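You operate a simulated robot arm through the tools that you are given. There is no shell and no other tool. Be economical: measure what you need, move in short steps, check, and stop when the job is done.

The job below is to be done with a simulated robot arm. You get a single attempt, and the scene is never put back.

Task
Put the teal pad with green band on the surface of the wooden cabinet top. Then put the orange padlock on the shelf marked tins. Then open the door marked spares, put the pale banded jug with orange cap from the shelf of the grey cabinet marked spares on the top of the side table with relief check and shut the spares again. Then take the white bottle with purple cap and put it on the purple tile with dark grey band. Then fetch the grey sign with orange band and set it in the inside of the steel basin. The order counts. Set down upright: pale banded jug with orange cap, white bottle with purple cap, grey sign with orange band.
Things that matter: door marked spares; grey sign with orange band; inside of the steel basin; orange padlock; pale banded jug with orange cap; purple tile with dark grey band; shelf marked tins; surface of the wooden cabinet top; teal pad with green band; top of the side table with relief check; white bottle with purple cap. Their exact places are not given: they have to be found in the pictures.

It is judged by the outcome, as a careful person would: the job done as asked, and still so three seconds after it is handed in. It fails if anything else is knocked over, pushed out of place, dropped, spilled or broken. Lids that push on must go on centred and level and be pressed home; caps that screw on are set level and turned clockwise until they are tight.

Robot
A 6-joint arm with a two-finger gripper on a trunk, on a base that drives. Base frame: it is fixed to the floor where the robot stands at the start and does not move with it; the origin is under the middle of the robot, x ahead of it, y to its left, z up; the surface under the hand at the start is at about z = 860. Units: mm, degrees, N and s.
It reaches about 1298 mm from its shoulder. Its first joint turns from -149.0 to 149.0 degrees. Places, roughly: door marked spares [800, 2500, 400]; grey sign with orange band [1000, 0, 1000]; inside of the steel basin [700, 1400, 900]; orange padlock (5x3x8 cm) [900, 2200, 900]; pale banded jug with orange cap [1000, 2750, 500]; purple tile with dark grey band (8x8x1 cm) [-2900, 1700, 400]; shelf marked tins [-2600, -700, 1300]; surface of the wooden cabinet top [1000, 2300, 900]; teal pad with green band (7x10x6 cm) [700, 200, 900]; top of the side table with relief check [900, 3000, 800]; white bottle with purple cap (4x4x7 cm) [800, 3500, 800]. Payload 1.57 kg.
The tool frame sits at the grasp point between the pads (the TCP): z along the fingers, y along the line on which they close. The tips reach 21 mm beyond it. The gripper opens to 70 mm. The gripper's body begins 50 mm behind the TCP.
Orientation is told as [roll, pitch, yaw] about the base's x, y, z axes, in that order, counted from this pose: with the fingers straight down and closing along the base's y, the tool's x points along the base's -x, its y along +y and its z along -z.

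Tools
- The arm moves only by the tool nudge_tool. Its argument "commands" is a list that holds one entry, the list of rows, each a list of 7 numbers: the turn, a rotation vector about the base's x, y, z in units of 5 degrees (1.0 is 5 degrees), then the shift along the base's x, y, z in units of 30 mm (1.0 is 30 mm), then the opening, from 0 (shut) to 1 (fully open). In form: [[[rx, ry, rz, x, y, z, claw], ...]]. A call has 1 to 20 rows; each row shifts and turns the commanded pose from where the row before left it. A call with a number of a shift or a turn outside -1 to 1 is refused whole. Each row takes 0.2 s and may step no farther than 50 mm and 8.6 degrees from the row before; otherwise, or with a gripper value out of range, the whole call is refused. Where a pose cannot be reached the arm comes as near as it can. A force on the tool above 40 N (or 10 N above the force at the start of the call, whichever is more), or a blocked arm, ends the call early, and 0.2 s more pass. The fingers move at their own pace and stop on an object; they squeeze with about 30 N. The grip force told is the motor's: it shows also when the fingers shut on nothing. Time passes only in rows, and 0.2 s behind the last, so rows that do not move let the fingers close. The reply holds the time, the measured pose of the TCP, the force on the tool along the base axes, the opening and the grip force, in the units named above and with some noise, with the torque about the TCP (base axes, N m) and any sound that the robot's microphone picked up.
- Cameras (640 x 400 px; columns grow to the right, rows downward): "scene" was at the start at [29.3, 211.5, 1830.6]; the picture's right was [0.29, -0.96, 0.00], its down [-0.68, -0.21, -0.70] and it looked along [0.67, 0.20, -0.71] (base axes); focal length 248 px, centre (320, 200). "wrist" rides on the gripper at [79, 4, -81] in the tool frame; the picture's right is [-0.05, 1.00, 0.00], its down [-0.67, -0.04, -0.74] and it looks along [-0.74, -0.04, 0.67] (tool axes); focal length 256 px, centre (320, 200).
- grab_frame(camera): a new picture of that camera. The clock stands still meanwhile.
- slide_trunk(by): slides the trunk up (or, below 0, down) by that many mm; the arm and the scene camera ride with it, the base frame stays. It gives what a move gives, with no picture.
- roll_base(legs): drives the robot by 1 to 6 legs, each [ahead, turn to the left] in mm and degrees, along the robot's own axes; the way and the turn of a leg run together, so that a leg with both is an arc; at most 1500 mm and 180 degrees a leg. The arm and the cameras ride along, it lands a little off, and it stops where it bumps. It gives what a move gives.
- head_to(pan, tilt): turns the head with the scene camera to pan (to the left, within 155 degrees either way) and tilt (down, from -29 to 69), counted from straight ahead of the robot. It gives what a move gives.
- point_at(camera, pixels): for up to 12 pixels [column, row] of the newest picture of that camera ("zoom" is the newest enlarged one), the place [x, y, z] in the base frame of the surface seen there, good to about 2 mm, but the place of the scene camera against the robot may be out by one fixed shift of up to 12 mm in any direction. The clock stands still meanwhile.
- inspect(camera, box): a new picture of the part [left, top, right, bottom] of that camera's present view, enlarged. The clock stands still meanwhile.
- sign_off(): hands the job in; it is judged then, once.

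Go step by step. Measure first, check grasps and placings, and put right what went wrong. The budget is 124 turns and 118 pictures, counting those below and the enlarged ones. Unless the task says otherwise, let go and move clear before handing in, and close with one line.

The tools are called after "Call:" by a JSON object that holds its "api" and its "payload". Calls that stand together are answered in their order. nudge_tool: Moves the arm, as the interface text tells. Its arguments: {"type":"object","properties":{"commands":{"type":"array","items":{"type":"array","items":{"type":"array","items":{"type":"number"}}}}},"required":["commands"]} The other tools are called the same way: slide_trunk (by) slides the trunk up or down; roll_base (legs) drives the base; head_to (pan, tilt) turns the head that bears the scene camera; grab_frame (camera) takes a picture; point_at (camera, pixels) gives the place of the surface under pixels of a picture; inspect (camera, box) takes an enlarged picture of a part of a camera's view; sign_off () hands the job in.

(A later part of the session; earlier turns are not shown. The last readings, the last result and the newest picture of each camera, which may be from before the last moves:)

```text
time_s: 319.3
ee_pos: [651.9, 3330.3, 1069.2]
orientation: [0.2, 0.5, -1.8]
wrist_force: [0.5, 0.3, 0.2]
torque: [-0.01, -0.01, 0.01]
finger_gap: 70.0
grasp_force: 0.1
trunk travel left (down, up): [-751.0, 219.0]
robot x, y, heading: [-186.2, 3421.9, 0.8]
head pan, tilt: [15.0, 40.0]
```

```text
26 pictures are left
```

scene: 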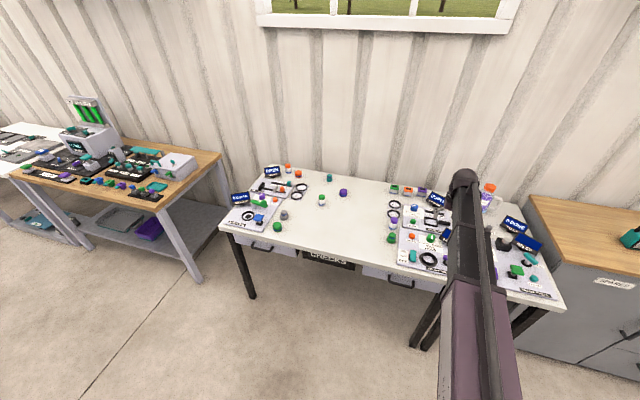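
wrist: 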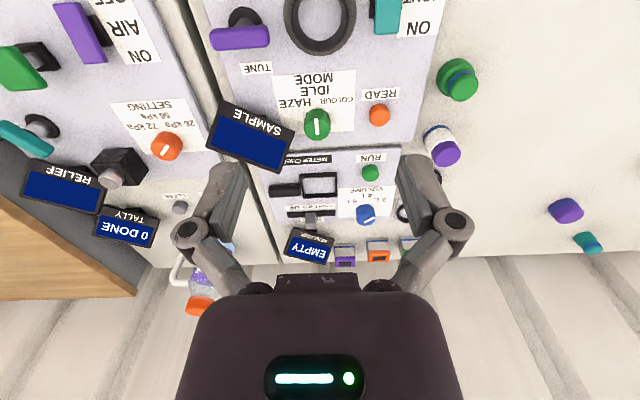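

The white bottle with the purple cap shows at (442,145) in the wrist view. I'll measure it.

Call:
{"api": "point_at", "payload": {"camera": "wrist", "pixels": [[445, 155], [438, 135], [434, 152], [457, 150], [432, 130], [430, 145], [458, 90], [370, 172], [400, 155]]}}

Call:
{"api": "inspect", "payload": {"camera": "wrist", "box": [390, 60, 510, 210]}}

```text
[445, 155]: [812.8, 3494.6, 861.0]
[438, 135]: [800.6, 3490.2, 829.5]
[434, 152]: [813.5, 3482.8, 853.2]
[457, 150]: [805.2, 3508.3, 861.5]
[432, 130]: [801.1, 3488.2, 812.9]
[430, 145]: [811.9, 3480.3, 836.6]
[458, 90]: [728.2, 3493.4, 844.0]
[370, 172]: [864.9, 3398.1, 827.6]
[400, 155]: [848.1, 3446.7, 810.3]
```

```text
2.67 times, centred on (450, 135) of wrist
```

zoom: 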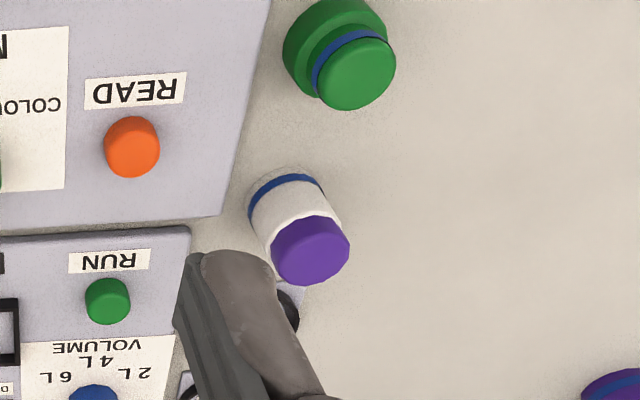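

The bottle's cap top is at about (813,3495,861). I'll move above it and lower partway to verify.

Call:
{"api": "nudge_tool", "payload": {"commands": [[[0, 0, 0, 0.9, 0.92, 0, 0.85], [0, 0, 0, 0.9, 0.92, 0, 0.85], [0, 0, 0, 0.9, 0.92, 0, 0.85], [0, 0, 0, 0.9, 0.92, 0, 0.85], [0, 0, 0, 0.9, 0.92, 0, 0.85], [0, 0, 0, 0.87, 0.9, 0, 0.85]]]}}

Call:
{"api": "slide_trunk", "payload": {"by": -150}}

Call:
{"api": "grab_frame", "payload": {"camera": "wrist"}}

Call:
{"api": "point_at", "payload": {"camera": "wrist", "pixels": [[315, 190], [320, 180], [325, 190], [320, 165], [320, 200], [305, 185], [340, 185]]}}

```text
time_s: 320.7
ee_pos: [815.3, 3497.3, 1068.9]
orientation: [0.0, 0.5, -1.7]
wrist_force: [0.2, -0.9, 0.2]
torque: [0.01, 0.03, 0.02]
finger_gap: 59.8
grasp_force: 0.0
trunk travel left (down, up): [-751.0, 219.0]
robot x, y, heading: [-185.1, 3422.3, 0.8]
head pan, tilt: [15.0, 40.0]
```

```text
time_s: 322.4
ee_pos: [813.3, 3497.5, 919.6]
orientation: [0.0, 0.5, -1.8]
wrist_force: [-0.1, 0.0, 0.1]
torque: [0.0, -0.04, -0.01]
finger_gap: 59.6
grasp_force: 0.0
trunk travel left (down, up): [-601.0, 369.0]
robot x, y, heading: [-181.1, 3420.2, 0.8]
head pan, tilt: [15.0, 40.0]
```

```text
24 pictures are left
```

wrist: 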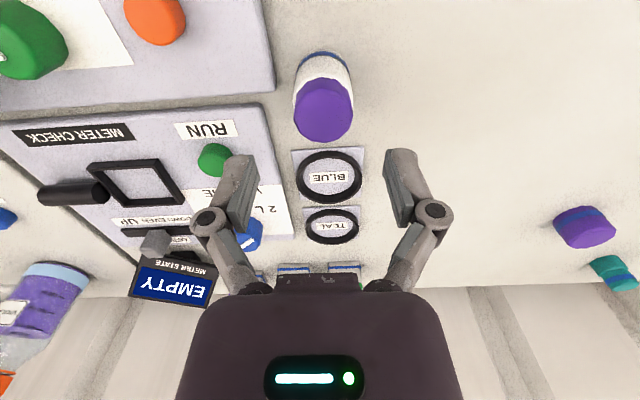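

```text
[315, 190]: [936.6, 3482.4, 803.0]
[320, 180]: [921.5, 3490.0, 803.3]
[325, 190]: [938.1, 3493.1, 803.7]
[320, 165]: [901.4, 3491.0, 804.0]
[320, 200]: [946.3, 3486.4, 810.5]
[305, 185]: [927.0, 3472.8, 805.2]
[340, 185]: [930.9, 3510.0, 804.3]
```

Call:
{"api": "point_at", "payload": {"camera": "wrist", "pixels": [[323, 110], [298, 105], [350, 105], [323, 138], [323, 84], [322, 68]]}}

```text
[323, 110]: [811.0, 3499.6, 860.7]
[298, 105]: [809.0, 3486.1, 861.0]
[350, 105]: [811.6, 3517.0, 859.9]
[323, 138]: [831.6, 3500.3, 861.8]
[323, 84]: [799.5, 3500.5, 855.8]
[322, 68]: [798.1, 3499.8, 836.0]
```

Aligned within 3 mm. I'll correct, lower to z≈832, and grip.

Call:
{"api": "nudge_tool", "payload": {"commands": [[[0, 0, 0, 0.05, 0.1, 0, 0.85]]]}}

Call:
{"api": "slide_trunk", "payload": {"by": -88}}

Call:
{"api": "nudge_tool", "payload": {"commands": [[[0, 0, 0, 0, 0, 0, 0], [0, 0, 0, 0, 0, 0, 0], [0, 0, 0, 0, 0, 0, 0], [0, 0, 0, 0, 0, 0, 0]]]}}

Call:
{"api": "slide_trunk", "payload": {"by": 250}}

Call:
{"api": "grab_frame", "payload": {"camera": "wrist"}}

```text
time_s: 322.8
ee_pos: [815.3, 3502.2, 919.8]
orientation: [0.1, 0.4, -1.7]
wrist_force: [-0.7, 0.4, -0.6]
torque: [-0.02, -0.02, -0.02]
finger_gap: 59.6
grasp_force: 0.0
trunk travel left (down, up): [-601.0, 369.0]
robot x, y, heading: [-183.7, 3424.3, 1.1]
head pan, tilt: [15.0, 40.0]
```

```text
time_s: 324.1
ee_pos: [813.8, 3501.1, 832.1]
orientation: [0.0, 0.4, -1.7]
wrist_force: [0.3, 0.7, -0.7]
torque: [0.0, -0.02, 0.01]
finger_gap: 59.7
grasp_force: 0.0
trunk travel left (down, up): [-513.0, 457.0]
robot x, y, heading: [-186.1, 3423.0, 1.1]
head pan, tilt: [15.0, 40.0]
```

```text
time_s: 325.1
ee_pos: [816.2, 3500.8, 831.8]
orientation: [0.0, 0.5, -1.8]
wrist_force: [0.9, -0.9, 4.0]
torque: [-0.02, 0.02, -0.04]
finger_gap: 38.9
grasp_force: 30.1
trunk travel left (down, up): [-513.0, 457.0]
robot x, y, heading: [-187.4, 3419.7, 1.3]
head pan, tilt: [15.0, 40.0]
```

```text
time_s: 327.6
ee_pos: [815.1, 3500.6, 1081.8]
orientation: [0.1, 0.5, -1.8]
wrist_force: [-0.5, 0.0, -0.9]
torque: [0.03, -0.02, 0.0]
finger_gap: 38.7
grasp_force: 30.5
trunk travel left (down, up): [-763.0, 207.0]
robot x, y, heading: [-185.6, 3423.3, 0.8]
head pan, tilt: [15.0, 40.0]
```

```text
23 pictures are left
```

wrist: 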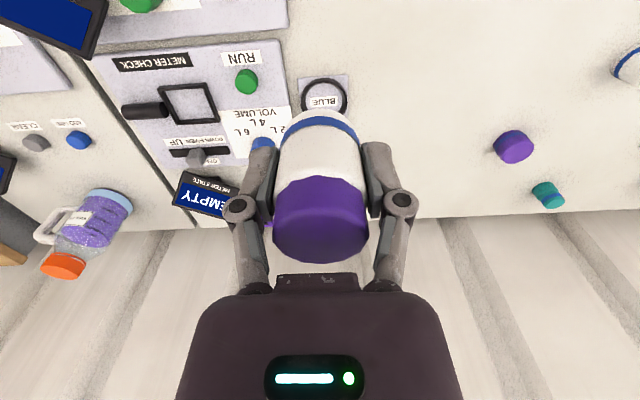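

The bottle is held. I'll drive the long way round to the curb with the purple tile.

Call:
{"api": "roll_base", "payload": {"legs": [[-150, 0], [0, -90], [1000, 0], [0, -29.7], [1010, 0], [1008, 0]]}}

Call:
{"api": "roll_base", "payload": {"legs": [[0, -61.3]]}}

Call:
{"api": "head_to", "payload": {"pan": -30, "tilt": 30}}

Call:
{"api": "grab_frame", "payload": {"camera": "scene"}}

```text
time_s: 354.9
ee_pos: [-1669.0, -310.1, 1080.7]
orientation: [-0.1, 0.5, -120.1]
wrist_force: [-1.2, -0.5, -1.3]
torque: [0.0, 0.0, 0.04]
finger_gap: 38.9
grasp_force: 30.2
trunk travel left (down, up): [-763.0, 207.0]
robot x, y, heading: [-1259.5, 605.3, -117.4]
head pan, tilt: [15.0, 40.0]
```

```text
time_s: 359.3
ee_pos: [-2261.1, 524.1, 1081.3]
orientation: [0.0, 0.5, 178.6]
wrist_force: [-0.3, 0.1, -1.1]
torque: [0.04, -0.04, -0.03]
finger_gap: 38.5
grasp_force: 30.7
trunk travel left (down, up): [-763.0, 207.0]
robot x, y, heading: [-1260.9, 600.3, -178.2]
head pan, tilt: [15.0, 40.0]
```

```text
time_s: 360.4
ee_pos: [-2260.4, 524.1, 1081.6]
orientation: [0.0, 0.4, 178.6]
wrist_force: [-1.2, 1.0, -0.6]
torque: [0.0, 0.0, -0.01]
finger_gap: 38.6
grasp_force: 30.2
trunk travel left (down, up): [-763.0, 207.0]
robot x, y, heading: [-1258.9, 602.2, -178.4]
head pan, tilt: [-30.0, 30.0]
```

```text
22 pictures are left
```

scene: 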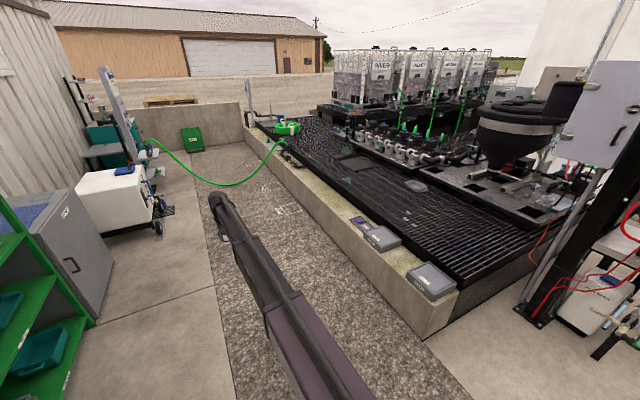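

Call:
{"api": "inspect", "payload": {"camera": "scene", "box": [310, 190, 470, 310]}}

Call:
{"api": "point_at", "payload": {"camera": "scene", "pixels": [[357, 218], [359, 222], [380, 235], [432, 278], [400, 300], [330, 200]]}}

```text
3.33 times, centred on (390, 250) of scene
```

zoom: 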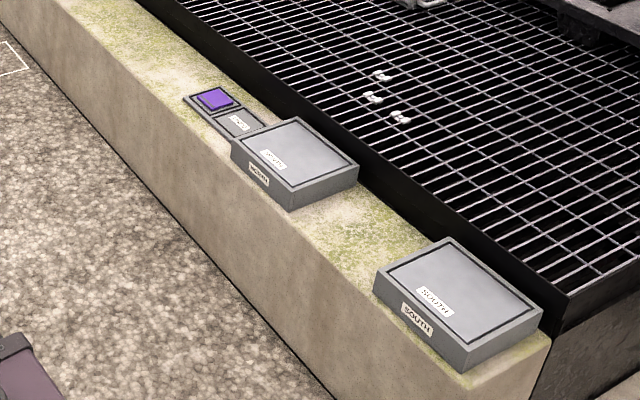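

```text
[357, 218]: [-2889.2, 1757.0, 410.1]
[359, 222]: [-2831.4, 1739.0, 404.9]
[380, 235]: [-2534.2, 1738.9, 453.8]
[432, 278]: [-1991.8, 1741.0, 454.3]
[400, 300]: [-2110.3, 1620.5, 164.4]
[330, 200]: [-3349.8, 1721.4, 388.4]
```

The purple tile lies at about (-2889,1757) on the curb. I'll drive there and face it.

Call:
{"api": "roll_base", "payload": {"legs": [[1480, 0], [90, 0], [0, -91.7]]}}

Call:
{"api": "head_to", "payload": {"pan": 0, "tilt": 50}}

Call:
{"api": "grab_frame", "payload": {"camera": "scene"}}

```text
time_s: 376.1
ee_pos: [-2866.9, 1553.5, 1082.0]
orientation: [-0.1, 0.3, 86.3]
wrist_force: [-1.1, -0.5, -0.5]
torque: [0.03, 0.0, 0.0]
finger_gap: 38.6
grasp_force: 29.9
trunk travel left (down, up): [-763.0, 207.0]
robot x, y, heading: [-2839.7, 553.7, 89.8]
head pan, tilt: [-30.0, 30.0]
```

```text
time_s: 377.0
ee_pos: [-2867.1, 1553.6, 1081.8]
orientation: [0.0, 0.5, 86.3]
wrist_force: [1.0, -0.3, -0.5]
torque: [0.03, 0.0, -0.01]
finger_gap: 38.8
grasp_force: 30.1
trunk travel left (down, up): [-763.0, 207.0]
robot x, y, heading: [-2839.2, 549.5, 89.8]
head pan, tilt: [0.0, 50.0]
```

```text
20 pictures are left
```

scene: 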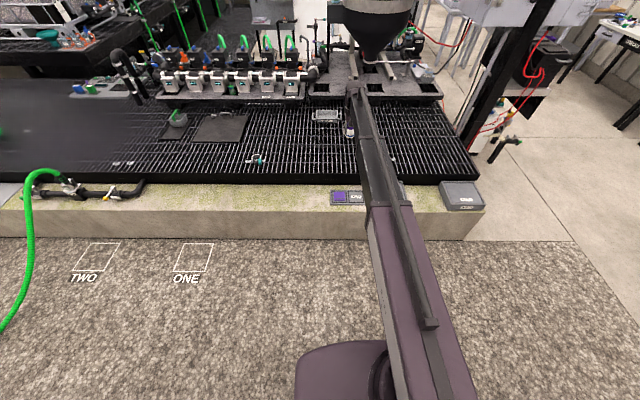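

Call:
{"api": "point_at", "payload": {"camera": "scene", "pixels": [[339, 197], [333, 197], [345, 197], [339, 192], [339, 203], [354, 198]]}}

Call:
{"api": "slide_trunk", "payload": {"by": -400}}

Call:
{"api": "slide_trunk", "payload": {"by": -100}}

Call:
{"api": "grab_frame", "payload": {"camera": "wrist"}}

```text
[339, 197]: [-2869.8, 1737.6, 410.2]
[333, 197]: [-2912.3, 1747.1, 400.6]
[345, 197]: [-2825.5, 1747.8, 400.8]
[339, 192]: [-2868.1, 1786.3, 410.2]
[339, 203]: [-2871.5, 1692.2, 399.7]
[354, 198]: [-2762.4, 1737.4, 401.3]
```

```text
time_s: 380.8
ee_pos: [-2867.0, 1553.2, 681.7]
orientation: [0.0, 0.5, 86.4]
wrist_force: [0.5, 0.4, 0.1]
torque: [0.04, -0.01, -0.02]
finger_gap: 39.1
grasp_force: 29.7
trunk travel left (down, up): [-363.0, 607.0]
robot x, y, heading: [-2840.7, 550.2, 89.7]
head pan, tilt: [0.0, 50.0]
```

```text
time_s: 382.2
ee_pos: [-2868.4, 1552.8, 582.2]
orientation: [-0.1, 0.5, 86.3]
wrist_force: [0.3, -0.8, -1.1]
torque: [-0.02, -0.01, 0.02]
finger_gap: 38.7
grasp_force: 30.0
trunk travel left (down, up): [-263.0, 707.0]
robot x, y, heading: [-2839.2, 553.3, 90.2]
head pan, tilt: [0.0, 50.0]
```

```text
19 pictures are left
```

wrist: 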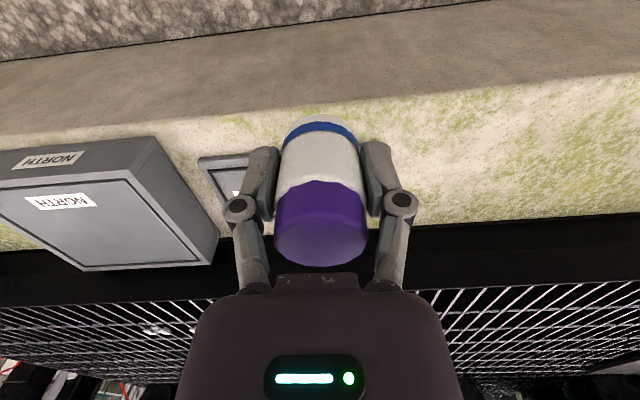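

The tile is hidden behind the bottle. I'll sidestep 100 mm in -x to measure it with the wrist camera.

Call:
{"api": "nudge_tool", "payload": {"commands": [[[0, 0, 0, -1, 0, 0, 0], [0, 0, 0, -1, 0, 0, 0], [0, 0, 0, -1, 0, 0, 0], [0, 0, 0, -0.5, 0, 0, 0]]]}}

Call:
{"api": "grab_frame", "payload": {"camera": "wrist"}}

```text
time_s: 383.2
ee_pos: [-2972.9, 1553.7, 581.5]
orientation: [0.0, 0.5, 86.2]
wrist_force: [-0.2, 0.3, -0.7]
torque: [-0.01, -0.03, 0.01]
finger_gap: 38.7
grasp_force: 30.2
trunk travel left (down, up): [-263.0, 707.0]
robot x, y, heading: [-2838.8, 549.3, 89.7]
head pan, tilt: [0.0, 50.0]
```

```text
18 pictures are left
```

wrist: 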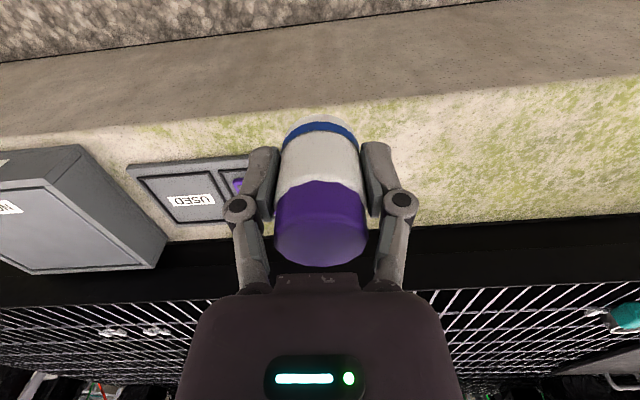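

Call:
{"api": "nudge_tool", "payload": {"commands": [[[0, 0, 0, -1, 0, 0, 0], [0, 0, 0, -1, 0, 0, 0], [0, 0, 0, -1, 0, 0, 0]]]}}

Call:
{"api": "grab_frame", "payload": {"camera": "wrist"}}

```text
time_s: 384.0
ee_pos: [-3061.7, 1554.0, 582.0]
orientation: [-0.1, 0.4, 86.4]
wrist_force: [0.4, -0.3, -0.6]
torque: [0.02, 0.05, 0.03]
finger_gap: 38.6
grasp_force: 30.3
trunk travel left (down, up): [-263.0, 707.0]
robot x, y, heading: [-2839.2, 552.0, 89.9]
head pan, tilt: [0.0, 50.0]
```

```text
17 pictures are left
```

wrist: 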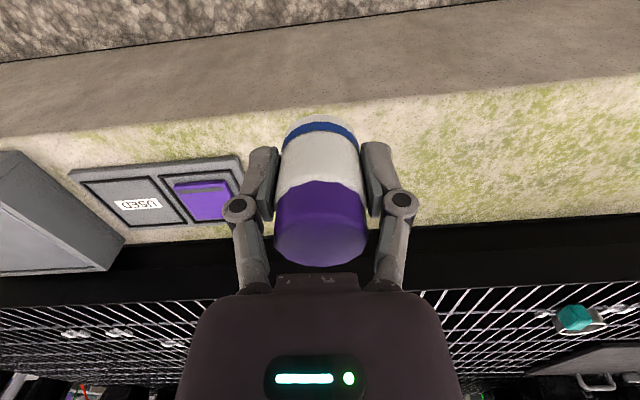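

Call:
{"api": "point_at", "payload": {"camera": "wrist", "pixels": [[203, 202], [175, 184], [228, 182], [192, 220], [225, 206], [203, 188], [203, 178], [200, 218], [170, 175], [215, 245]]}}

Call:
{"api": "inspect", "payload": {"camera": "wrist", "box": [130, 140, 270, 250]}}

```text
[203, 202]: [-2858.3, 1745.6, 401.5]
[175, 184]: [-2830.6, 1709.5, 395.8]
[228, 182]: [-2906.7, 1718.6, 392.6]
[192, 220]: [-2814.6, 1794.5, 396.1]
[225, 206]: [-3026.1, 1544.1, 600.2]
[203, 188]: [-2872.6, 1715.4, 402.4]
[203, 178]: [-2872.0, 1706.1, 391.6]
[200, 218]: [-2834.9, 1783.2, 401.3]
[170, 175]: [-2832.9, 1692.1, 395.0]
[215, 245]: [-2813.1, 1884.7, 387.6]
```

```text
3.64 times, centred on (200, 195) of wrist
```

zoom: 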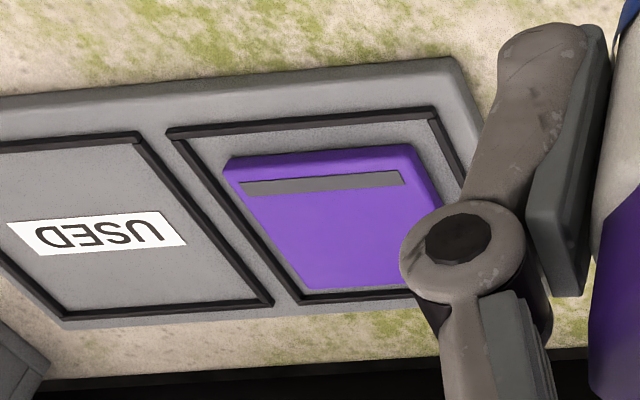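

The tile's center is (-2870,1747) with its top at z≈401.5. I'll drive 100 mm closer and move over it.

Call:
{"api": "roll_base", "payload": {"legs": [[190, 0]]}}

Call:
{"api": "nudge_tool", "payload": {"commands": [[[0, 0, 0, 1, 0, 0, 0], [0, 0, 0, 1, 0, 0, 0], [0, 0, 0, 1, 0, 0, 0], [0, 0, 0, 1, 0, 0, 0], [0, 0, 0, 1, 0, 0, 0], [0, 0, 0, 1, 0, 0, 0], [0, 0, 0, 0.35, 0, 0, 0]]]}}

```text
time_s: 385.7
ee_pos: [-3054.8, 1744.6, 581.2]
orientation: [0.0, 0.4, 86.0]
wrist_force: [-0.3, -0.1, -0.9]
torque: [0.02, -0.02, 0.03]
finger_gap: 38.4
grasp_force: 30.0
trunk travel left (down, up): [-263.0, 707.0]
robot x, y, heading: [-2836.4, 744.0, 89.4]
head pan, tilt: [0.0, 50.0]
```

```text
time_s: 387.3
ee_pos: [-2861.5, 1744.0, 581.9]
orientation: [0.0, 0.5, 86.1]
wrist_force: [-0.7, -0.2, 0.1]
torque: [-0.03, 0.02, -0.02]
finger_gap: 38.5
grasp_force: 29.8
trunk travel left (down, up): [-263.0, 707.0]
robot x, y, heading: [-2840.7, 741.4, 89.6]
head pan, tilt: [0.0, 50.0]
```

Call:
{"api": "nudge_tool", "payload": {"commands": [[[0, 0, 0, -0.28, 0.1, 0, 0]]]}}

Call:
{"api": "slide_trunk", "payload": {"by": -136}}

Call:
{"api": "grab_frame", "payload": {"camera": "wrist"}}

Call:
{"api": "inspect", "payload": {"camera": "scene", "box": [280, 100, 440, 210]}}

```text
time_s: 387.7
ee_pos: [-2871.7, 1747.4, 580.9]
orientation: [0.0, 0.5, 86.1]
wrist_force: [0.0, -0.5, 0.0]
torque: [0.02, -0.01, 0.02]
finger_gap: 38.8
grasp_force: 30.2
trunk travel left (down, up): [-263.0, 707.0]
robot x, y, heading: [-2838.8, 741.7, 89.7]
head pan, tilt: [0.0, 50.0]
```

```text
time_s: 389.4
ee_pos: [-2870.9, 1746.5, 445.7]
orientation: [0.0, 0.5, 86.1]
wrist_force: [-0.4, 0.9, -0.4]
torque: [0.01, 0.0, 0.0]
finger_gap: 38.5
grasp_force: 30.2
trunk travel left (down, up): [-127.0, 843.0]
robot x, y, heading: [-2839.9, 741.6, 89.8]
head pan, tilt: [0.0, 50.0]
```

```text
15 pictures are left
```

wrist: 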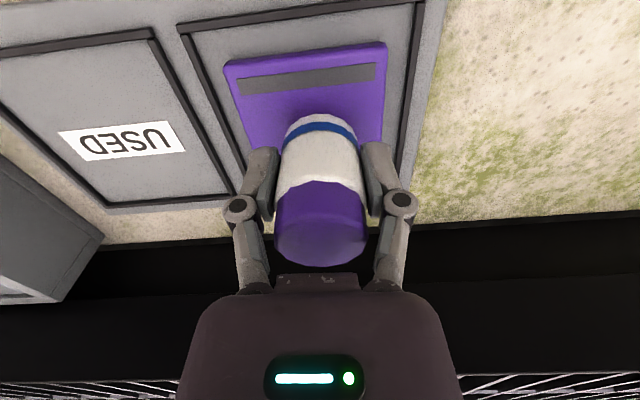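

```text
3.64 times, centred on (360, 155) of scene
```

zoom: 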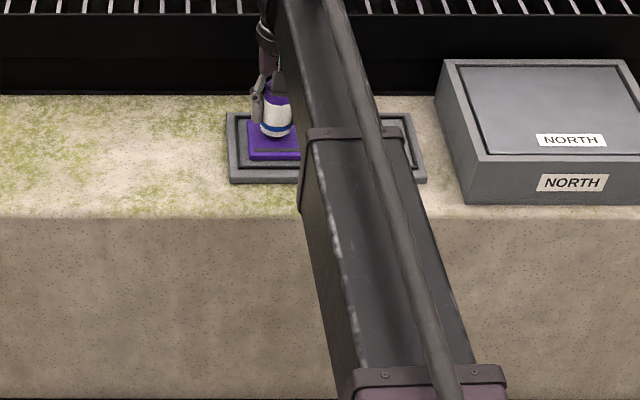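

Call:
{"api": "point_at", "payload": {"camera": "wrist", "pixels": [[230, 68], [382, 50], [306, 64], [245, 130], [382, 130]]}}

Call:
{"api": "slide_trunk", "payload": {"by": -8}}

```text
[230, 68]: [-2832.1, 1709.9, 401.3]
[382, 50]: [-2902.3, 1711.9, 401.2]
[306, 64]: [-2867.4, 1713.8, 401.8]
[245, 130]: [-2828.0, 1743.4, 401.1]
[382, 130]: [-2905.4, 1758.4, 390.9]
```

```text
time_s: 389.9
ee_pos: [-2872.1, 1747.5, 437.1]
orientation: [0.0, 0.5, 86.0]
wrist_force: [0.7, -0.4, 0.2]
torque: [0.0, 0.01, 0.0]
finger_gap: 38.7
grasp_force: 29.6
trunk travel left (down, up): [-119.0, 851.0]
robot x, y, heading: [-2837.5, 741.6, 89.7]
head pan, tilt: [0.0, 50.0]
```

Call:
{"api": "nudge_tool", "payload": {"commands": [[[0, 0, 0, 0.13, -0.05, 0, 0]]]}}

Call:
{"api": "slide_trunk", "payload": {"by": -3}}

Call:
{"api": "slide_trunk", "payload": {"by": -2}}

```text
time_s: 390.3
ee_pos: [-2867.2, 1745.5, 438.4]
orientation: [0.0, 0.4, 86.0]
wrist_force: [0.6, -0.1, -0.3]
torque: [0.0, -0.04, 0.0]
finger_gap: 38.4
grasp_force: 30.0
trunk travel left (down, up): [-119.0, 851.0]
robot x, y, heading: [-2838.1, 741.4, 89.7]
head pan, tilt: [0.0, 50.0]
```

```text
time_s: 390.8
ee_pos: [-2867.2, 1745.5, 434.4]
orientation: [0.0, 0.5, 86.0]
wrist_force: [0.3, 1.5, -0.3]
torque: [-0.05, 0.02, -0.01]
finger_gap: 38.7
grasp_force: 29.9
trunk travel left (down, up): [-116.0, 854.0]
robot x, y, heading: [-2838.2, 738.7, 89.5]
head pan, tilt: [0.0, 50.0]
```

```text
time_s: 391.4
ee_pos: [-2867.1, 1745.8, 435.2]
orientation: [-0.1, 0.4, 86.1]
wrist_force: [0.3, 1.7, 12.6]
torque: [0.1, -0.02, -0.01]
finger_gap: 38.5
grasp_force: 29.8
trunk travel left (down, up): [-114.0, 856.0]
robot x, y, heading: [-2838.3, 743.0, 89.4]
head pan, tilt: [0.0, 50.0]
```

Contact (12.6 N). I'll release and rise.

Call:
{"api": "nudge_tool", "payload": {"commands": [[[0, 0, 0, 0, 0, 0, 0.7], [0, 0, 0, 0, 0, 0, 0.8], [0, 0, 0, 0, 0, 0, 0.8], [0, 0, 0, 0, 0, 0, 0.8]]]}}

Call:
{"api": "slide_trunk", "payload": {"by": 160}}

Call:
{"api": "grab_frame", "payload": {"camera": "wrist"}}

```text
time_s: 392.4
ee_pos: [-2867.5, 1744.0, 432.6]
orientation: [-0.1, 0.6, 86.0]
wrist_force: [0.3, -0.5, -0.1]
torque: [0.01, -0.01, 0.0]
finger_gap: 55.8
grasp_force: 0.0
trunk travel left (down, up): [-114.0, 856.0]
robot x, y, heading: [-2837.8, 742.7, 89.3]
head pan, tilt: [0.0, 50.0]
```

```text
time_s: 394.2
ee_pos: [-2865.9, 1745.1, 591.9]
orientation: [-0.1, 0.4, 86.0]
wrist_force: [0.3, -0.4, -0.5]
torque: [0.0, -0.01, 0.03]
finger_gap: 55.9
grasp_force: 0.0
trunk travel left (down, up): [-274.0, 696.0]
robot x, y, heading: [-2834.6, 738.4, 89.5]
head pan, tilt: [0.0, 50.0]
```

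```text
13 pictures are left
```

wrist: 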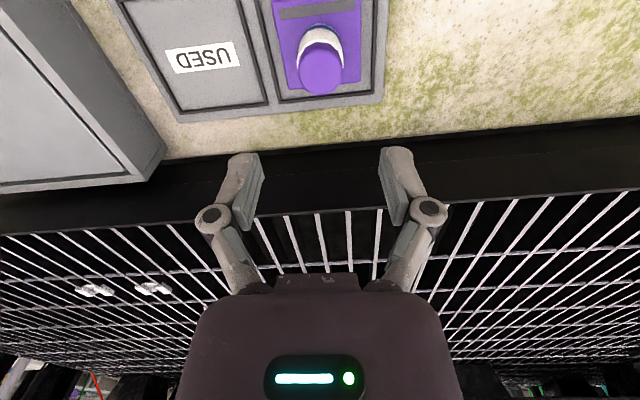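

The bottle stands upright on the tile. I'll raise and drive back to the bench for the sign.

Call:
{"api": "slide_trunk", "payload": {"by": 400}}

Call:
{"api": "slide_trunk", "payload": {"by": 200}}

Call:
{"api": "roll_base", "payload": {"legs": [[0, -106.1], [1300, 0], [1294, 0], [0, 16.6]]}}

Call:
{"api": "head_to", "payload": {"pan": 0, "tilt": 35}}

Call:
{"api": "grab_frame", "payload": {"camera": "scene"}}

```text
time_s: 398.0
ee_pos: [-2867.4, 1745.2, 993.1]
orientation: [0.0, 0.5, 86.0]
wrist_force: [0.3, 0.3, -0.2]
torque: [-0.03, -0.05, 0.0]
finger_gap: 56.0
grasp_force: 0.1
trunk travel left (down, up): [-674.0, 296.0]
robot x, y, heading: [-2843.2, 740.3, 89.4]
head pan, tilt: [0.0, 50.0]
```

```text
time_s: 400.2
ee_pos: [-2866.9, 1745.4, 1191.3]
orientation: [-0.1, 0.4, 85.9]
wrist_force: [0.2, -0.3, 0.4]
torque: [-0.01, 0.01, -0.02]
finger_gap: 55.7
grasp_force: 0.0
trunk travel left (down, up): [-874.0, 96.0]
robot x, y, heading: [-2836.7, 743.1, 89.5]
head pan, tilt: [0.0, 50.0]
```

```text
time_s: 423.7
ee_pos: [696.2, 217.8, 1191.1]
orientation: [-0.1, 0.6, -0.1]
wrist_force: [-0.1, -0.1, -0.4]
torque: [0.0, 0.01, -0.02]
finger_gap: 56.1
grasp_force: 0.0
trunk travel left (down, up): [-874.0, 96.0]
robot x, y, heading: [-305.4, 120.5, 2.8]
head pan, tilt: [0.0, 50.0]
```

```text
time_s: 424.5
ee_pos: [695.7, 216.5, 1192.7]
orientation: [0.1, 0.5, 0.0]
wrist_force: [0.3, -0.1, -0.5]
torque: [0.01, -0.01, 0.02]
finger_gap: 55.9
grasp_force: 0.1
trunk travel left (down, up): [-874.0, 96.0]
robot x, y, heading: [-302.0, 122.4, 2.7]
head pan, tilt: [0.0, 35.0]
```

```text
12 pictures are left
```

scene: 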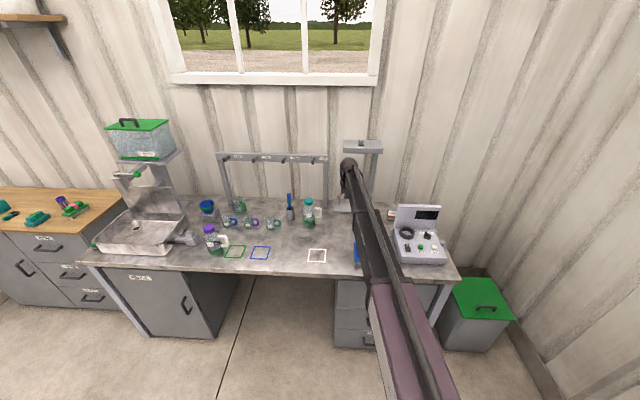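

Call:
{"api": "point_at", "payload": {"camera": "scene", "pixels": [[345, 147], [380, 150], [362, 155], [371, 185], [391, 214], [387, 212], [399, 210], [397, 240], [150, 243], [120, 238], [170, 222], [135, 226]]}}

Call:
{"api": "roll_base", "payload": {"legs": [[0, -2.7], [180, 0]]}}

```text
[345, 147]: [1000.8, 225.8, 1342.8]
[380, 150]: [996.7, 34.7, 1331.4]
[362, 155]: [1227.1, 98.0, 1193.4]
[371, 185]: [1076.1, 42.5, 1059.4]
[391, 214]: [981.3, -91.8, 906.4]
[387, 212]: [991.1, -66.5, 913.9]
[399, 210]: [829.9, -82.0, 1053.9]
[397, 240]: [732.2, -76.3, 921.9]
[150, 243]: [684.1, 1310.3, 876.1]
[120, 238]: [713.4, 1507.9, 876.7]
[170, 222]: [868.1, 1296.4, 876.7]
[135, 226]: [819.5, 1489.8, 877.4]
```

```text
time_s: 426.7
ee_pos: [883.3, 171.8, 1190.9]
orientation: [0.0, 0.5, -2.7]
wrist_force: [0.3, -0.1, -0.9]
torque: [0.0, 0.03, -0.04]
finger_gap: 56.0
grasp_force: 0.1
trunk travel left (down, up): [-874.0, 96.0]
robot x, y, heading: [-119.7, 123.5, 0.2]
head pan, tilt: [0.0, 35.0]
```

The stand is at y 35–226, z up to 1335, and a display lies near (830,-82,1054), so I'll move in y first, at height, then look down at the sign.

Call:
{"api": "nudge_tool", "payload": {"commands": [[[0, 0, 0.5, -0.2, -1, 0, 0.8], [0, 0, 0, -0.2, -1, 0, 0.8], [0, 0, 0, -0.2, -1, 0, 0.8], [0, 0, 0, -0.2, -1, 0, 0.8], [0, 0, 0, 0, -1, 0, 0.8], [0, 0, 0, 0, -1, 0, 0.8], [0, 0, 0, 0, -1, 0, 0.8], [0, 0, 0, 0, -1, 0, 0.8], [0, 0, 0, 0, -1, 0, 0.8]]]}}

Call:
{"api": "grab_frame", "payload": {"camera": "wrist"}}

```text
time_s: 428.7
ee_pos: [857.3, -100.3, 1193.2]
orientation: [0.1, 0.5, -0.2]
wrist_force: [-0.3, 0.4, -0.7]
torque: [0.0, -0.01, 0.01]
finger_gap: 56.1
grasp_force: 0.0
trunk travel left (down, up): [-874.0, 96.0]
robot x, y, heading: [-118.8, 120.3, 0.3]
head pan, tilt: [0.0, 35.0]
```

```text
11 pictures are left
```

wrist: 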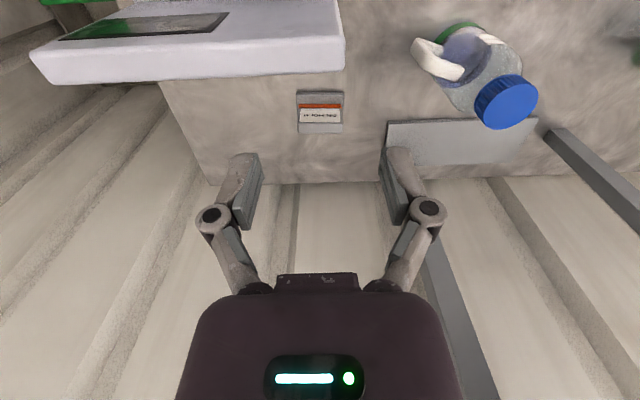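

Call:
{"api": "inspect", "payload": {"camera": "wrist", "box": [270, 60, 370, 150]}}

Call:
{"api": "point_at", "payload": {"camera": "wrist", "pixels": [[320, 97], [300, 100], [342, 100], [320, 106], [320, 115], [300, 115], [340, 115], [320, 129], [343, 130], [320, 68], [340, 65], [470, 100]]}}

```text
4.44 times, centred on (320, 105) of wrist
```

zoom: 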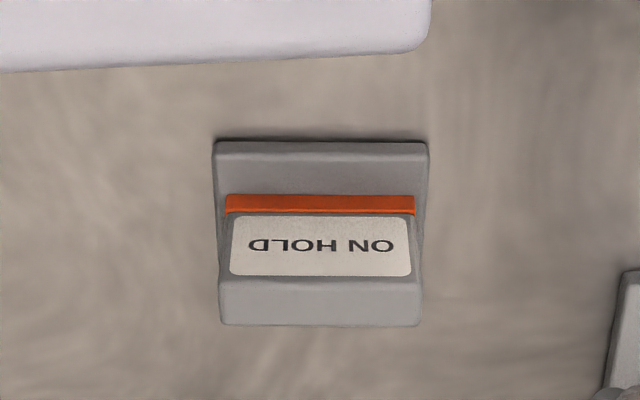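

```text
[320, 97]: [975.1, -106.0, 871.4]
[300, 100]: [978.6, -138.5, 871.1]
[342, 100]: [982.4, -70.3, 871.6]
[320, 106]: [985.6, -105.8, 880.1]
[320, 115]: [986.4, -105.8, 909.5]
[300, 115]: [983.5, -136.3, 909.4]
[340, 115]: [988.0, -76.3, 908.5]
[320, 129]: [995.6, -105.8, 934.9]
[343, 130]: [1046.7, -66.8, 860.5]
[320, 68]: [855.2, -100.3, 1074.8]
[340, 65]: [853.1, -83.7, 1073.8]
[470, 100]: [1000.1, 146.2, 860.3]
```

The sign's plate is at x≈986–1005, y -137…-75, top z 935, on a foot at z 871. I'll yaw the hand 90° so it closes across the plate's thickness, and move above it.

Call:
{"api": "nudge_tool", "payload": {"commands": [[[0, 0, 1, 0.26, -0.01, 0, 0.8], [0, 0, 1, 0.26, -0.01, 0, 0.8], [0, 0, 1, 0.26, -0.01, 0, 0.8], [0, 0, 1, 0.26, -0.01, 0, 0.8], [0, 0, 1, 0.26, -0.01, 0, 0.8], [0, 0, 1, 0.26, -0.01, 0, 0.8], [0, 0, 1, 0.26, -0.01, 0, 0.8], [0, 0, 1, 0.26, -0.01, 0, 0.8], [0, 0, 1, 0.26, -0.01, 0, 0.8], [0, 0, 1, 0.26, -0.01, 0, 0.8], [0, 0, 1, 0.26, -0.01, 0, 0.8], [0, 0, 1, 0.26, -0.01, 0, 0.8], [0, 0, 1, 0.26, -0.01, 0, 0.8], [0, 0, 1, 0.26, -0.01, 0, 0.8], [0, 0, 1, 0.26, -0.01, 0, 0.8], [0, 0, 1, 0.26, -0.01, 0, 0.8], [0, 0, 1, 0.26, -0.01, 0, 0.8], [0, 0, 1, 0.26, -0.01, 0, 0.8]]]}}

Call:
{"api": "slide_trunk", "payload": {"by": -170}}

Call:
{"api": "grab_frame", "payload": {"camera": "wrist"}}

```text
time_s: 432.5
ee_pos: [999.3, -103.9, 1191.9]
orientation: [0.1, 0.5, 90.0]
wrist_force: [0.9, -0.5, -0.4]
torque: [0.01, -0.02, -0.01]
finger_gap: 55.7
grasp_force: 0.1
trunk travel left (down, up): [-874.0, 96.0]
robot x, y, heading: [-116.1, 125.4, 0.3]
head pan, tilt: [0.0, 35.0]
```

```text
time_s: 434.4
ee_pos: [998.6, -103.6, 1023.2]
orientation: [0.0, 0.5, 89.8]
wrist_force: [-0.2, 0.6, -1.4]
torque: [-0.01, -0.01, 0.0]
finger_gap: 56.2
grasp_force: 0.1
trunk travel left (down, up): [-704.0, 266.0]
robot x, y, heading: [-122.1, 122.6, 0.2]
head pan, tilt: [0.0, 35.0]
```

```text
9 pictures are left
```

wrist: 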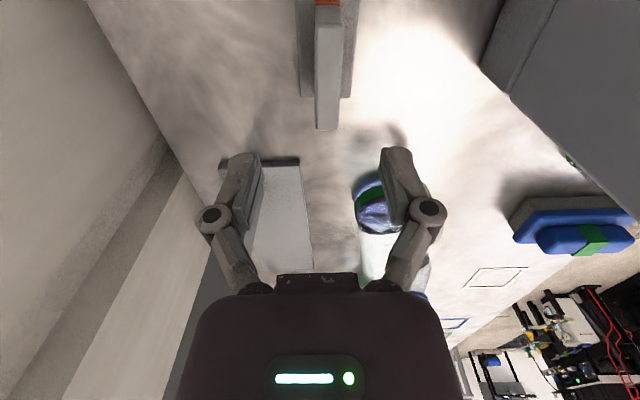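

Call:
{"api": "point_at", "payload": {"camera": "wrist", "pixels": [[328, 60], [317, 60], [340, 60], [327, 20], [327, 120], [303, 60], [350, 60], [327, 100], [270, 190], [375, 215]]}}

```text
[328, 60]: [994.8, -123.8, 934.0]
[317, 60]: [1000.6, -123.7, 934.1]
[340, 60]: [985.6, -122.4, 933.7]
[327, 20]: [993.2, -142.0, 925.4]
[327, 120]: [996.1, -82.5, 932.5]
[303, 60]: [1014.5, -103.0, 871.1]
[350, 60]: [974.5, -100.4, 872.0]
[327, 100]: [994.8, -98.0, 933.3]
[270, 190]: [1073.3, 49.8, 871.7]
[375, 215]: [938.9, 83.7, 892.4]
```

Plate centered at (993.5,-108). I'll adjust, lower to z≈914, and grip.

Call:
{"api": "nudge_tool", "payload": {"commands": [[[0, 0, 0, -0.17, -0.14, 0, 0.8]]]}}

Call:
{"api": "slide_trunk", "payload": {"by": -109}}

Call:
{"api": "nudge_tool", "payload": {"commands": [[[0, 0, 0, 0, 0, 0, 0], [0, 0, 0, 0, 0, 0, 0], [0, 0, 0, 0, 0, 0, 0], [0, 0, 0, 0, 0, 0, 0], [0, 0, 0, 0, 0, 0, 0]]]}}

Call:
{"api": "slide_trunk", "payload": {"by": 280}}

Call:
{"api": "grab_frame", "payload": {"camera": "wrist"}}

```text
time_s: 434.8
ee_pos: [993.2, -107.6, 1023.0]
orientation: [0.0, 0.3, 89.7]
wrist_force: [0.0, 0.6, 0.6]
torque: [0.01, 0.01, 0.0]
finger_gap: 56.1
grasp_force: 0.0
trunk travel left (down, up): [-704.0, 266.0]
robot x, y, heading: [-122.9, 119.8, 0.4]
head pan, tilt: [0.0, 35.0]
```

```text
time_s: 436.2
ee_pos: [994.9, -107.8, 919.2]
orientation: [-0.2, 0.5, 89.8]
wrist_force: [0.1, -0.4, 0.0]
torque: [0.04, -0.03, 0.0]
finger_gap: 56.0
grasp_force: 0.1
trunk travel left (down, up): [-595.0, 375.0]
robot x, y, heading: [-121.2, 123.3, 0.3]
head pan, tilt: [0.0, 35.0]
```

```text
time_s: 437.4
ee_pos: [991.1, -108.4, 920.0]
orientation: [-0.2, 0.6, 89.8]
wrist_force: [0.1, -0.1, 0.5]
torque: [0.02, -0.04, -0.01]
finger_gap: 17.2
grasp_force: 30.1
trunk travel left (down, up): [-595.0, 375.0]
robot x, y, heading: [-121.6, 124.4, 0.4]
head pan, tilt: [0.0, 35.0]
```

```text
time_s: 440.2
ee_pos: [994.4, -108.1, 1193.8]
orientation: [0.0, 0.5, 89.7]
wrist_force: [0.3, 0.7, 0.4]
torque: [0.04, 0.02, -0.01]
finger_gap: 16.9
grasp_force: 30.3
trunk travel left (down, up): [-875.0, 95.0]
robot x, y, heading: [-121.7, 120.2, 0.3]
head pan, tilt: [0.0, 35.0]
```

```text
8 pictures are left
```

wrist: 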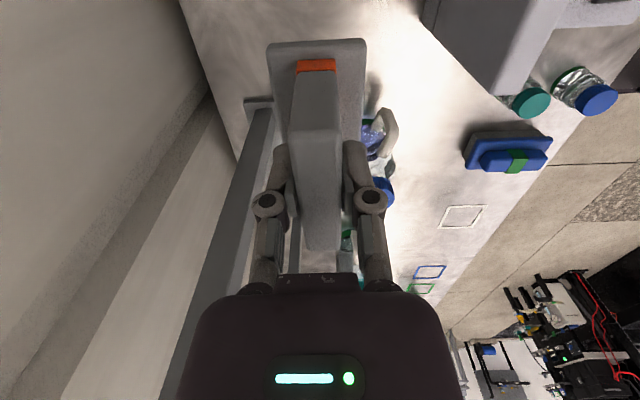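

The sign is held (17 mm). I'll check the tap position from the last scene picture, then back out and drive to the basin.

Call:
{"api": "point_at", "payload": {"camera": "scene", "pixels": [[122, 176], [138, 174], [115, 178], [128, 185], [150, 205], [185, 238], [105, 248], [155, 250], [178, 225]]}}

Call:
{"api": "roll_base", "payload": {"legs": [[-370, 0], [0, 90], [1290, 0], [0, -90]]}}

Call:
{"api": "head_to", "payload": {"pan": 0, "tilt": 35}}

Call:
{"api": "grab_frame", "payload": {"camera": "scene"}}

```text
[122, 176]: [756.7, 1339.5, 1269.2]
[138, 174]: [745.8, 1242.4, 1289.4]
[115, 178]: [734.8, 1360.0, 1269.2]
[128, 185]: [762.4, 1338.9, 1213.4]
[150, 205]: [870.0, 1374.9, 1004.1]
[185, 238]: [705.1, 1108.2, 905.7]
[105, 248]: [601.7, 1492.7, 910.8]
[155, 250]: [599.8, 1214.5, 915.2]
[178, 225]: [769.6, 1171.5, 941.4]
```

```text
time_s: 461.9
ee_pos: [627.8, 1120.0, 1193.9]
orientation: [0.1, 0.4, 87.5]
wrist_force: [-0.2, -0.1, -1.4]
torque: [0.01, -0.01, 0.0]
finger_gap: 17.3
grasp_force: 29.3
trunk travel left (down, up): [-875.0, 95.0]
robot x, y, heading: [-480.7, 1413.7, -1.5]
head pan, tilt: [0.0, 35.0]
```

```text
time_s: 462.5
ee_pos: [626.6, 1120.7, 1193.4]
orientation: [0.0, 0.4, 87.5]
wrist_force: [0.1, 0.0, -2.1]
torque: [0.02, -0.02, 0.0]
finger_gap: 17.0
grasp_force: 29.9
trunk travel left (down, up): [-875.0, 95.0]
robot x, y, heading: [-476.0, 1410.3, -1.4]
head pan, tilt: [0.0, 35.0]
```

```text
7 pictures are left
```

scene: 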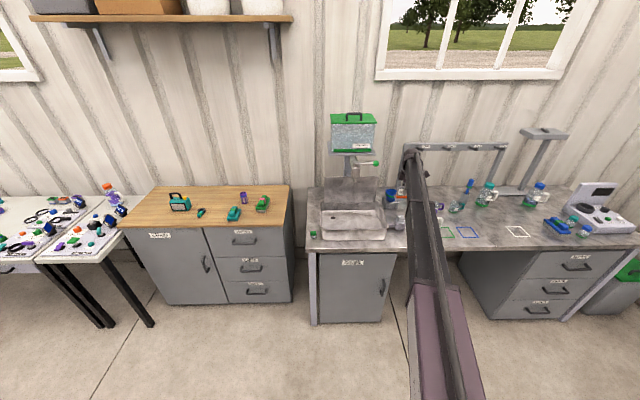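

Call:
{"api": "point_at", "payload": {"camera": "scene", "pixels": [[335, 226], [350, 226], [365, 226], [326, 226], [330, 235], [350, 234], [335, 218], [350, 215], [325, 238], [360, 163], [350, 165], [377, 163]]}}

Call:
{"api": "inspect", "payload": {"camera": "scene", "box": [290, 140, 420, 260]}}

```text
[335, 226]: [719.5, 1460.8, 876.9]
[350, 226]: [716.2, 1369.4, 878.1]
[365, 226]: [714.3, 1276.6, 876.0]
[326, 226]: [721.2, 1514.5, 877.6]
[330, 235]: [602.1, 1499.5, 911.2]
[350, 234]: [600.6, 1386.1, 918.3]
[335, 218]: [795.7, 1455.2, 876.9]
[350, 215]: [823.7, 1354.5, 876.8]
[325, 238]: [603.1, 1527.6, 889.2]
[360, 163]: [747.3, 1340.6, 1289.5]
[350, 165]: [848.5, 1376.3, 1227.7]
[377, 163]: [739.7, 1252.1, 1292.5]
```

```text
3.33 times, centred on (355, 200) of scene
```

zoom: 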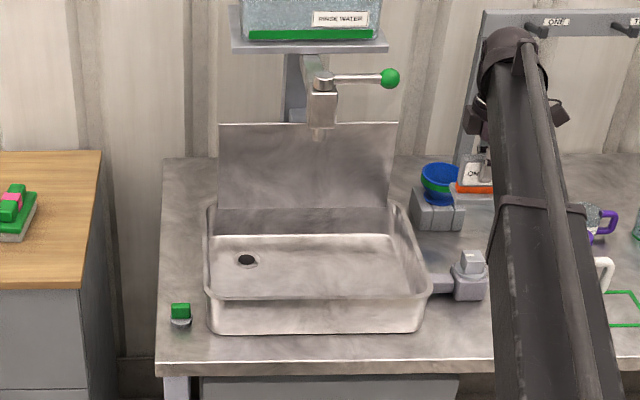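

The basin floor (z≈868) is free around (715,1460), and the tap is at y≈1340, z>1170. I'll shift to y≈1462 at x 627, lower below the tap, then drive in 90 mm.

Call:
{"api": "nudge_tool", "payload": {"commands": [[[0, 0, 0, 0, 1, 0, 0], [0, 0, 0, 0, 1, 0, 0], [0, 0, 0, 0, 1, 0, 0], [0, 0, 0, 0, 1, 0, 0], [0, 0, 0, 0, 1, 0, 0], [0, 0, 0, 0, 1, 0, 0], [0, 0, 0, 0, 1, 0, 0], [0, 0, 0, 0, 1, 0, 0], [0, 0, 0, 0, 1, 0, 0], [0, 0, 0, 0, 1, 0, 0], [0, 0, 0.5, 0, 1, 0, 0], [0, 0, 0, 0, 0.4, 0, 0]]]}}

Call:
{"api": "slide_trunk", "payload": {"by": -205}}

Call:
{"api": "roll_base", "payload": {"legs": [[90, 0]]}}

Call:
{"api": "inspect", "payload": {"camera": "scene", "box": [270, 120, 430, 260]}}

```text
time_s: 465.1
ee_pos: [627.1, 1464.0, 1193.2]
orientation: [0.1, 0.5, 90.0]
wrist_force: [-0.4, 0.6, -0.2]
torque: [0.01, 0.01, -0.01]
finger_gap: 17.0
grasp_force: 29.6
trunk travel left (down, up): [-875.0, 95.0]
robot x, y, heading: [-476.1, 1412.9, -1.5]
head pan, tilt: [0.0, 35.0]
```

```text
time_s: 467.3
ee_pos: [622.5, 1464.6, 992.7]
orientation: [-0.2, 0.4, 90.0]
wrist_force: [-3.7, -0.1, 28.2]
torque: [0.02, 0.61, 0.01]
finger_gap: 17.2
grasp_force: 30.0
trunk travel left (down, up): [-670.0, 300.0]
robot x, y, heading: [-477.6, 1415.3, -1.3]
head pan, tilt: [0.0, 35.0]
```

```text
time_s: 468.5
ee_pos: [715.6, 1461.8, 987.6]
orientation: [0.1, 0.5, 90.0]
wrist_force: [1.3, -0.1, -0.2]
torque: [-0.02, 0.02, -0.02]
finger_gap: 17.2
grasp_force: 29.8
trunk travel left (down, up): [-670.0, 300.0]
robot x, y, heading: [-388.6, 1407.9, -1.5]
head pan, tilt: [0.0, 35.0]
```

```text
2.86 times, centred on (350, 190) of scene
```

zoom: 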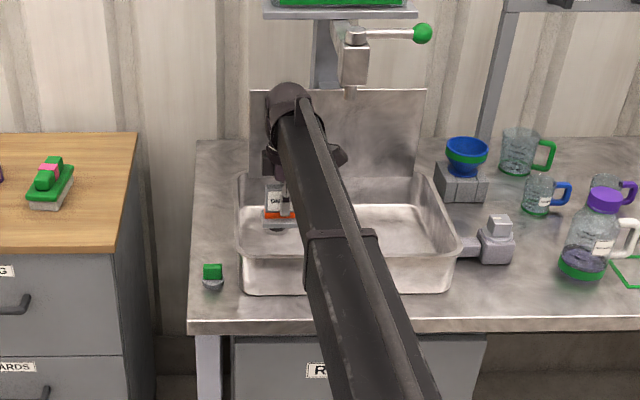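

A brief contact with the rim occurred while lowering. I'll check the sign with the wrist camera.

Call:
{"api": "grab_frame", "payload": {"camera": "wrist"}}

Call:
{"api": "point_at", "payload": {"camera": "wrist", "pixels": [[318, 45], [285, 70], [355, 70], [315, 65], [315, 160], [420, 120], [200, 120], [320, 15]]}}

```text
4 pictures are left
```

wrist: 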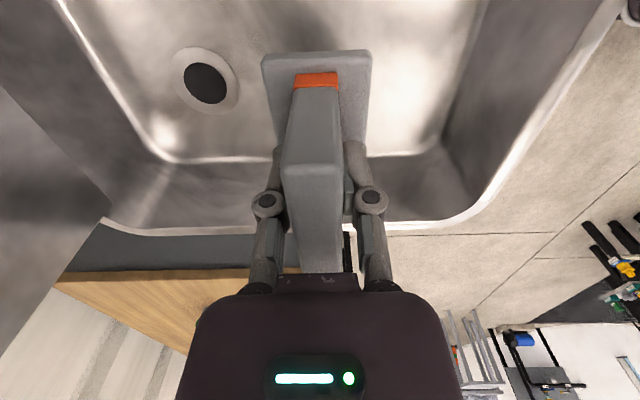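

```text
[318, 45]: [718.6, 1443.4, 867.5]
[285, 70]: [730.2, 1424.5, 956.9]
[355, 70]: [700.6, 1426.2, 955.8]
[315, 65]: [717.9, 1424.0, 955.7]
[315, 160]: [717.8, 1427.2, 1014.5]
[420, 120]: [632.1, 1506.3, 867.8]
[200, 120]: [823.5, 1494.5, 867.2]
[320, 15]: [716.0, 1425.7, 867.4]
```

The sign hangs level, its foot bottom at about z 943 over the floor at 867.5. I'll shift 15 mm toward the middle and lower to contact.

Call:
{"api": "nudge_tool", "payload": {"commands": [[[0, 0, 0, 0, -0.5, 0, 0]]]}}

Call:
{"api": "slide_trunk", "payload": {"by": -55}}

Call:
{"api": "slide_trunk", "payload": {"by": -10}}

```text
time_s: 468.9
ee_pos: [716.5, 1447.8, 987.1]
orientation: [0.1, 0.4, 90.0]
wrist_force: [-0.2, 0.4, -0.7]
torque: [0.0, 0.01, -0.03]
finger_gap: 17.0
grasp_force: 30.3
trunk travel left (down, up): [-670.0, 300.0]
robot x, y, heading: [-392.7, 1411.6, -1.5]
head pan, tilt: [0.0, 35.0]
```

```text
time_s: 469.9
ee_pos: [715.0, 1447.8, 934.1]
orientation: [0.1, 0.4, 90.1]
wrist_force: [0.1, 0.1, -0.4]
torque: [0.02, 0.0, 0.01]
finger_gap: 17.2
grasp_force: 30.2
trunk travel left (down, up): [-615.0, 355.0]
robot x, y, heading: [-389.7, 1412.1, -1.5]
head pan, tilt: [0.0, 35.0]
```

```text
time_s: 470.4
ee_pos: [715.9, 1447.4, 922.7]
orientation: [0.0, 0.6, 90.0]
wrist_force: [0.1, -0.4, -0.8]
torque: [-0.02, 0.01, 0.01]
finger_gap: 17.1
grasp_force: 29.6
trunk travel left (down, up): [-605.0, 365.0]
robot x, y, heading: [-384.3, 1410.2, -1.4]
head pan, tilt: [0.0, 35.0]
```

Call:
{"api": "slide_trunk", "payload": {"by": -5}}

Call:
{"api": "slide_trunk", "payload": {"by": -3}}

```text
time_s: 471.0
ee_pos: [716.8, 1447.6, 919.1]
orientation: [0.0, 0.5, 90.0]
wrist_force: [0.4, -0.1, -1.0]
torque: [-0.02, -0.02, -0.02]
finger_gap: 17.1
grasp_force: 30.3
trunk travel left (down, up): [-600.0, 370.0]
robot x, y, heading: [-392.3, 1408.5, -1.8]
head pan, tilt: [0.0, 35.0]
```

```text
time_s: 471.5
ee_pos: [716.5, 1447.7, 915.3]
orientation: [0.0, 0.5, 90.0]
wrist_force: [0.0, -0.5, -1.3]
torque: [0.05, 0.0, 0.01]
finger_gap: 17.1
grasp_force: 30.1
trunk travel left (down, up): [-597.0, 373.0]
robot x, y, heading: [-390.3, 1408.5, -1.4]
head pan, tilt: [0.0, 35.0]
```

Call:
{"api": "slide_trunk", "payload": {"by": -3}}

Call:
{"api": "slide_trunk", "payload": {"by": -2}}

```text
time_s: 472.0
ee_pos: [716.2, 1446.3, 911.8]
orientation: [0.0, 0.6, 89.9]
wrist_force: [0.4, 0.8, -1.6]
torque: [0.01, -0.01, -0.01]
finger_gap: 17.0
grasp_force: 30.1
trunk travel left (down, up): [-594.0, 376.0]
robot x, y, heading: [-389.8, 1406.3, -1.6]
head pan, tilt: [0.0, 35.0]
```

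```text
time_s: 472.5
ee_pos: [716.2, 1448.0, 910.4]
orientation: [0.0, 0.5, 90.1]
wrist_force: [0.4, 0.3, 5.4]
torque: [0.05, -0.2, -0.01]
finger_gap: 16.8
grasp_force: 29.4
trunk travel left (down, up): [-592.0, 378.0]
robot x, y, heading: [-386.8, 1411.1, -1.2]
head pan, tilt: [0.0, 35.0]
```

Contact at z≈910. I'll press 1 mm more to seat it, release, and rise.

Call:
{"api": "slide_trunk", "payload": {"by": -1}}

Call:
{"api": "nudge_tool", "payload": {"commands": [[[0, 0, 0, 0, 0, 0, 0.3], [0, 0, 0, 0, 0, 0, 0.6], [0, 0, 0, 0, 0, 0, 0.7], [0, 0, 0, 0, 0, 0, 0.7]]]}}

Call:
{"api": "slide_trunk", "payload": {"by": 60}}

Call:
{"api": "grab_frame", "payload": {"camera": "wrist"}}

```text
time_s: 473.0
ee_pos: [714.9, 1447.4, 910.7]
orientation: [-0.1, 0.4, 90.1]
wrist_force: [4.9, 1.0, 14.3]
torque: [0.05, -0.1, 0.04]
finger_gap: 17.1
grasp_force: 30.1
trunk travel left (down, up): [-591.0, 379.0]
robot x, y, heading: [-386.6, 1413.1, -1.4]
head pan, tilt: [0.0, 35.0]
```

```text
time_s: 474.0
ee_pos: [715.4, 1448.1, 909.7]
orientation: [0.1, 0.5, 90.0]
wrist_force: [-0.2, 0.4, 0.2]
torque: [-0.01, -0.01, -0.01]
finger_gap: 48.9
grasp_force: 0.0
trunk travel left (down, up): [-591.0, 379.0]
robot x, y, heading: [-390.5, 1410.7, -2.0]
head pan, tilt: [0.0, 35.0]
```

```text
time_s: 475.0
ee_pos: [715.4, 1446.7, 969.2]
orientation: [-0.1, 0.4, 89.9]
wrist_force: [0.4, 0.0, -0.5]
torque: [-0.02, 0.02, -0.04]
finger_gap: 49.2
grasp_force: 0.0
trunk travel left (down, up): [-651.0, 319.0]
robot x, y, heading: [-386.9, 1407.3, -1.3]
head pan, tilt: [0.0, 35.0]
```

```text
3 pictures are left
```

wrist: 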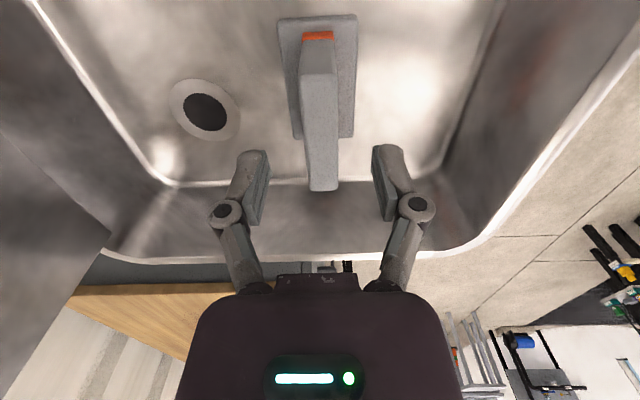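

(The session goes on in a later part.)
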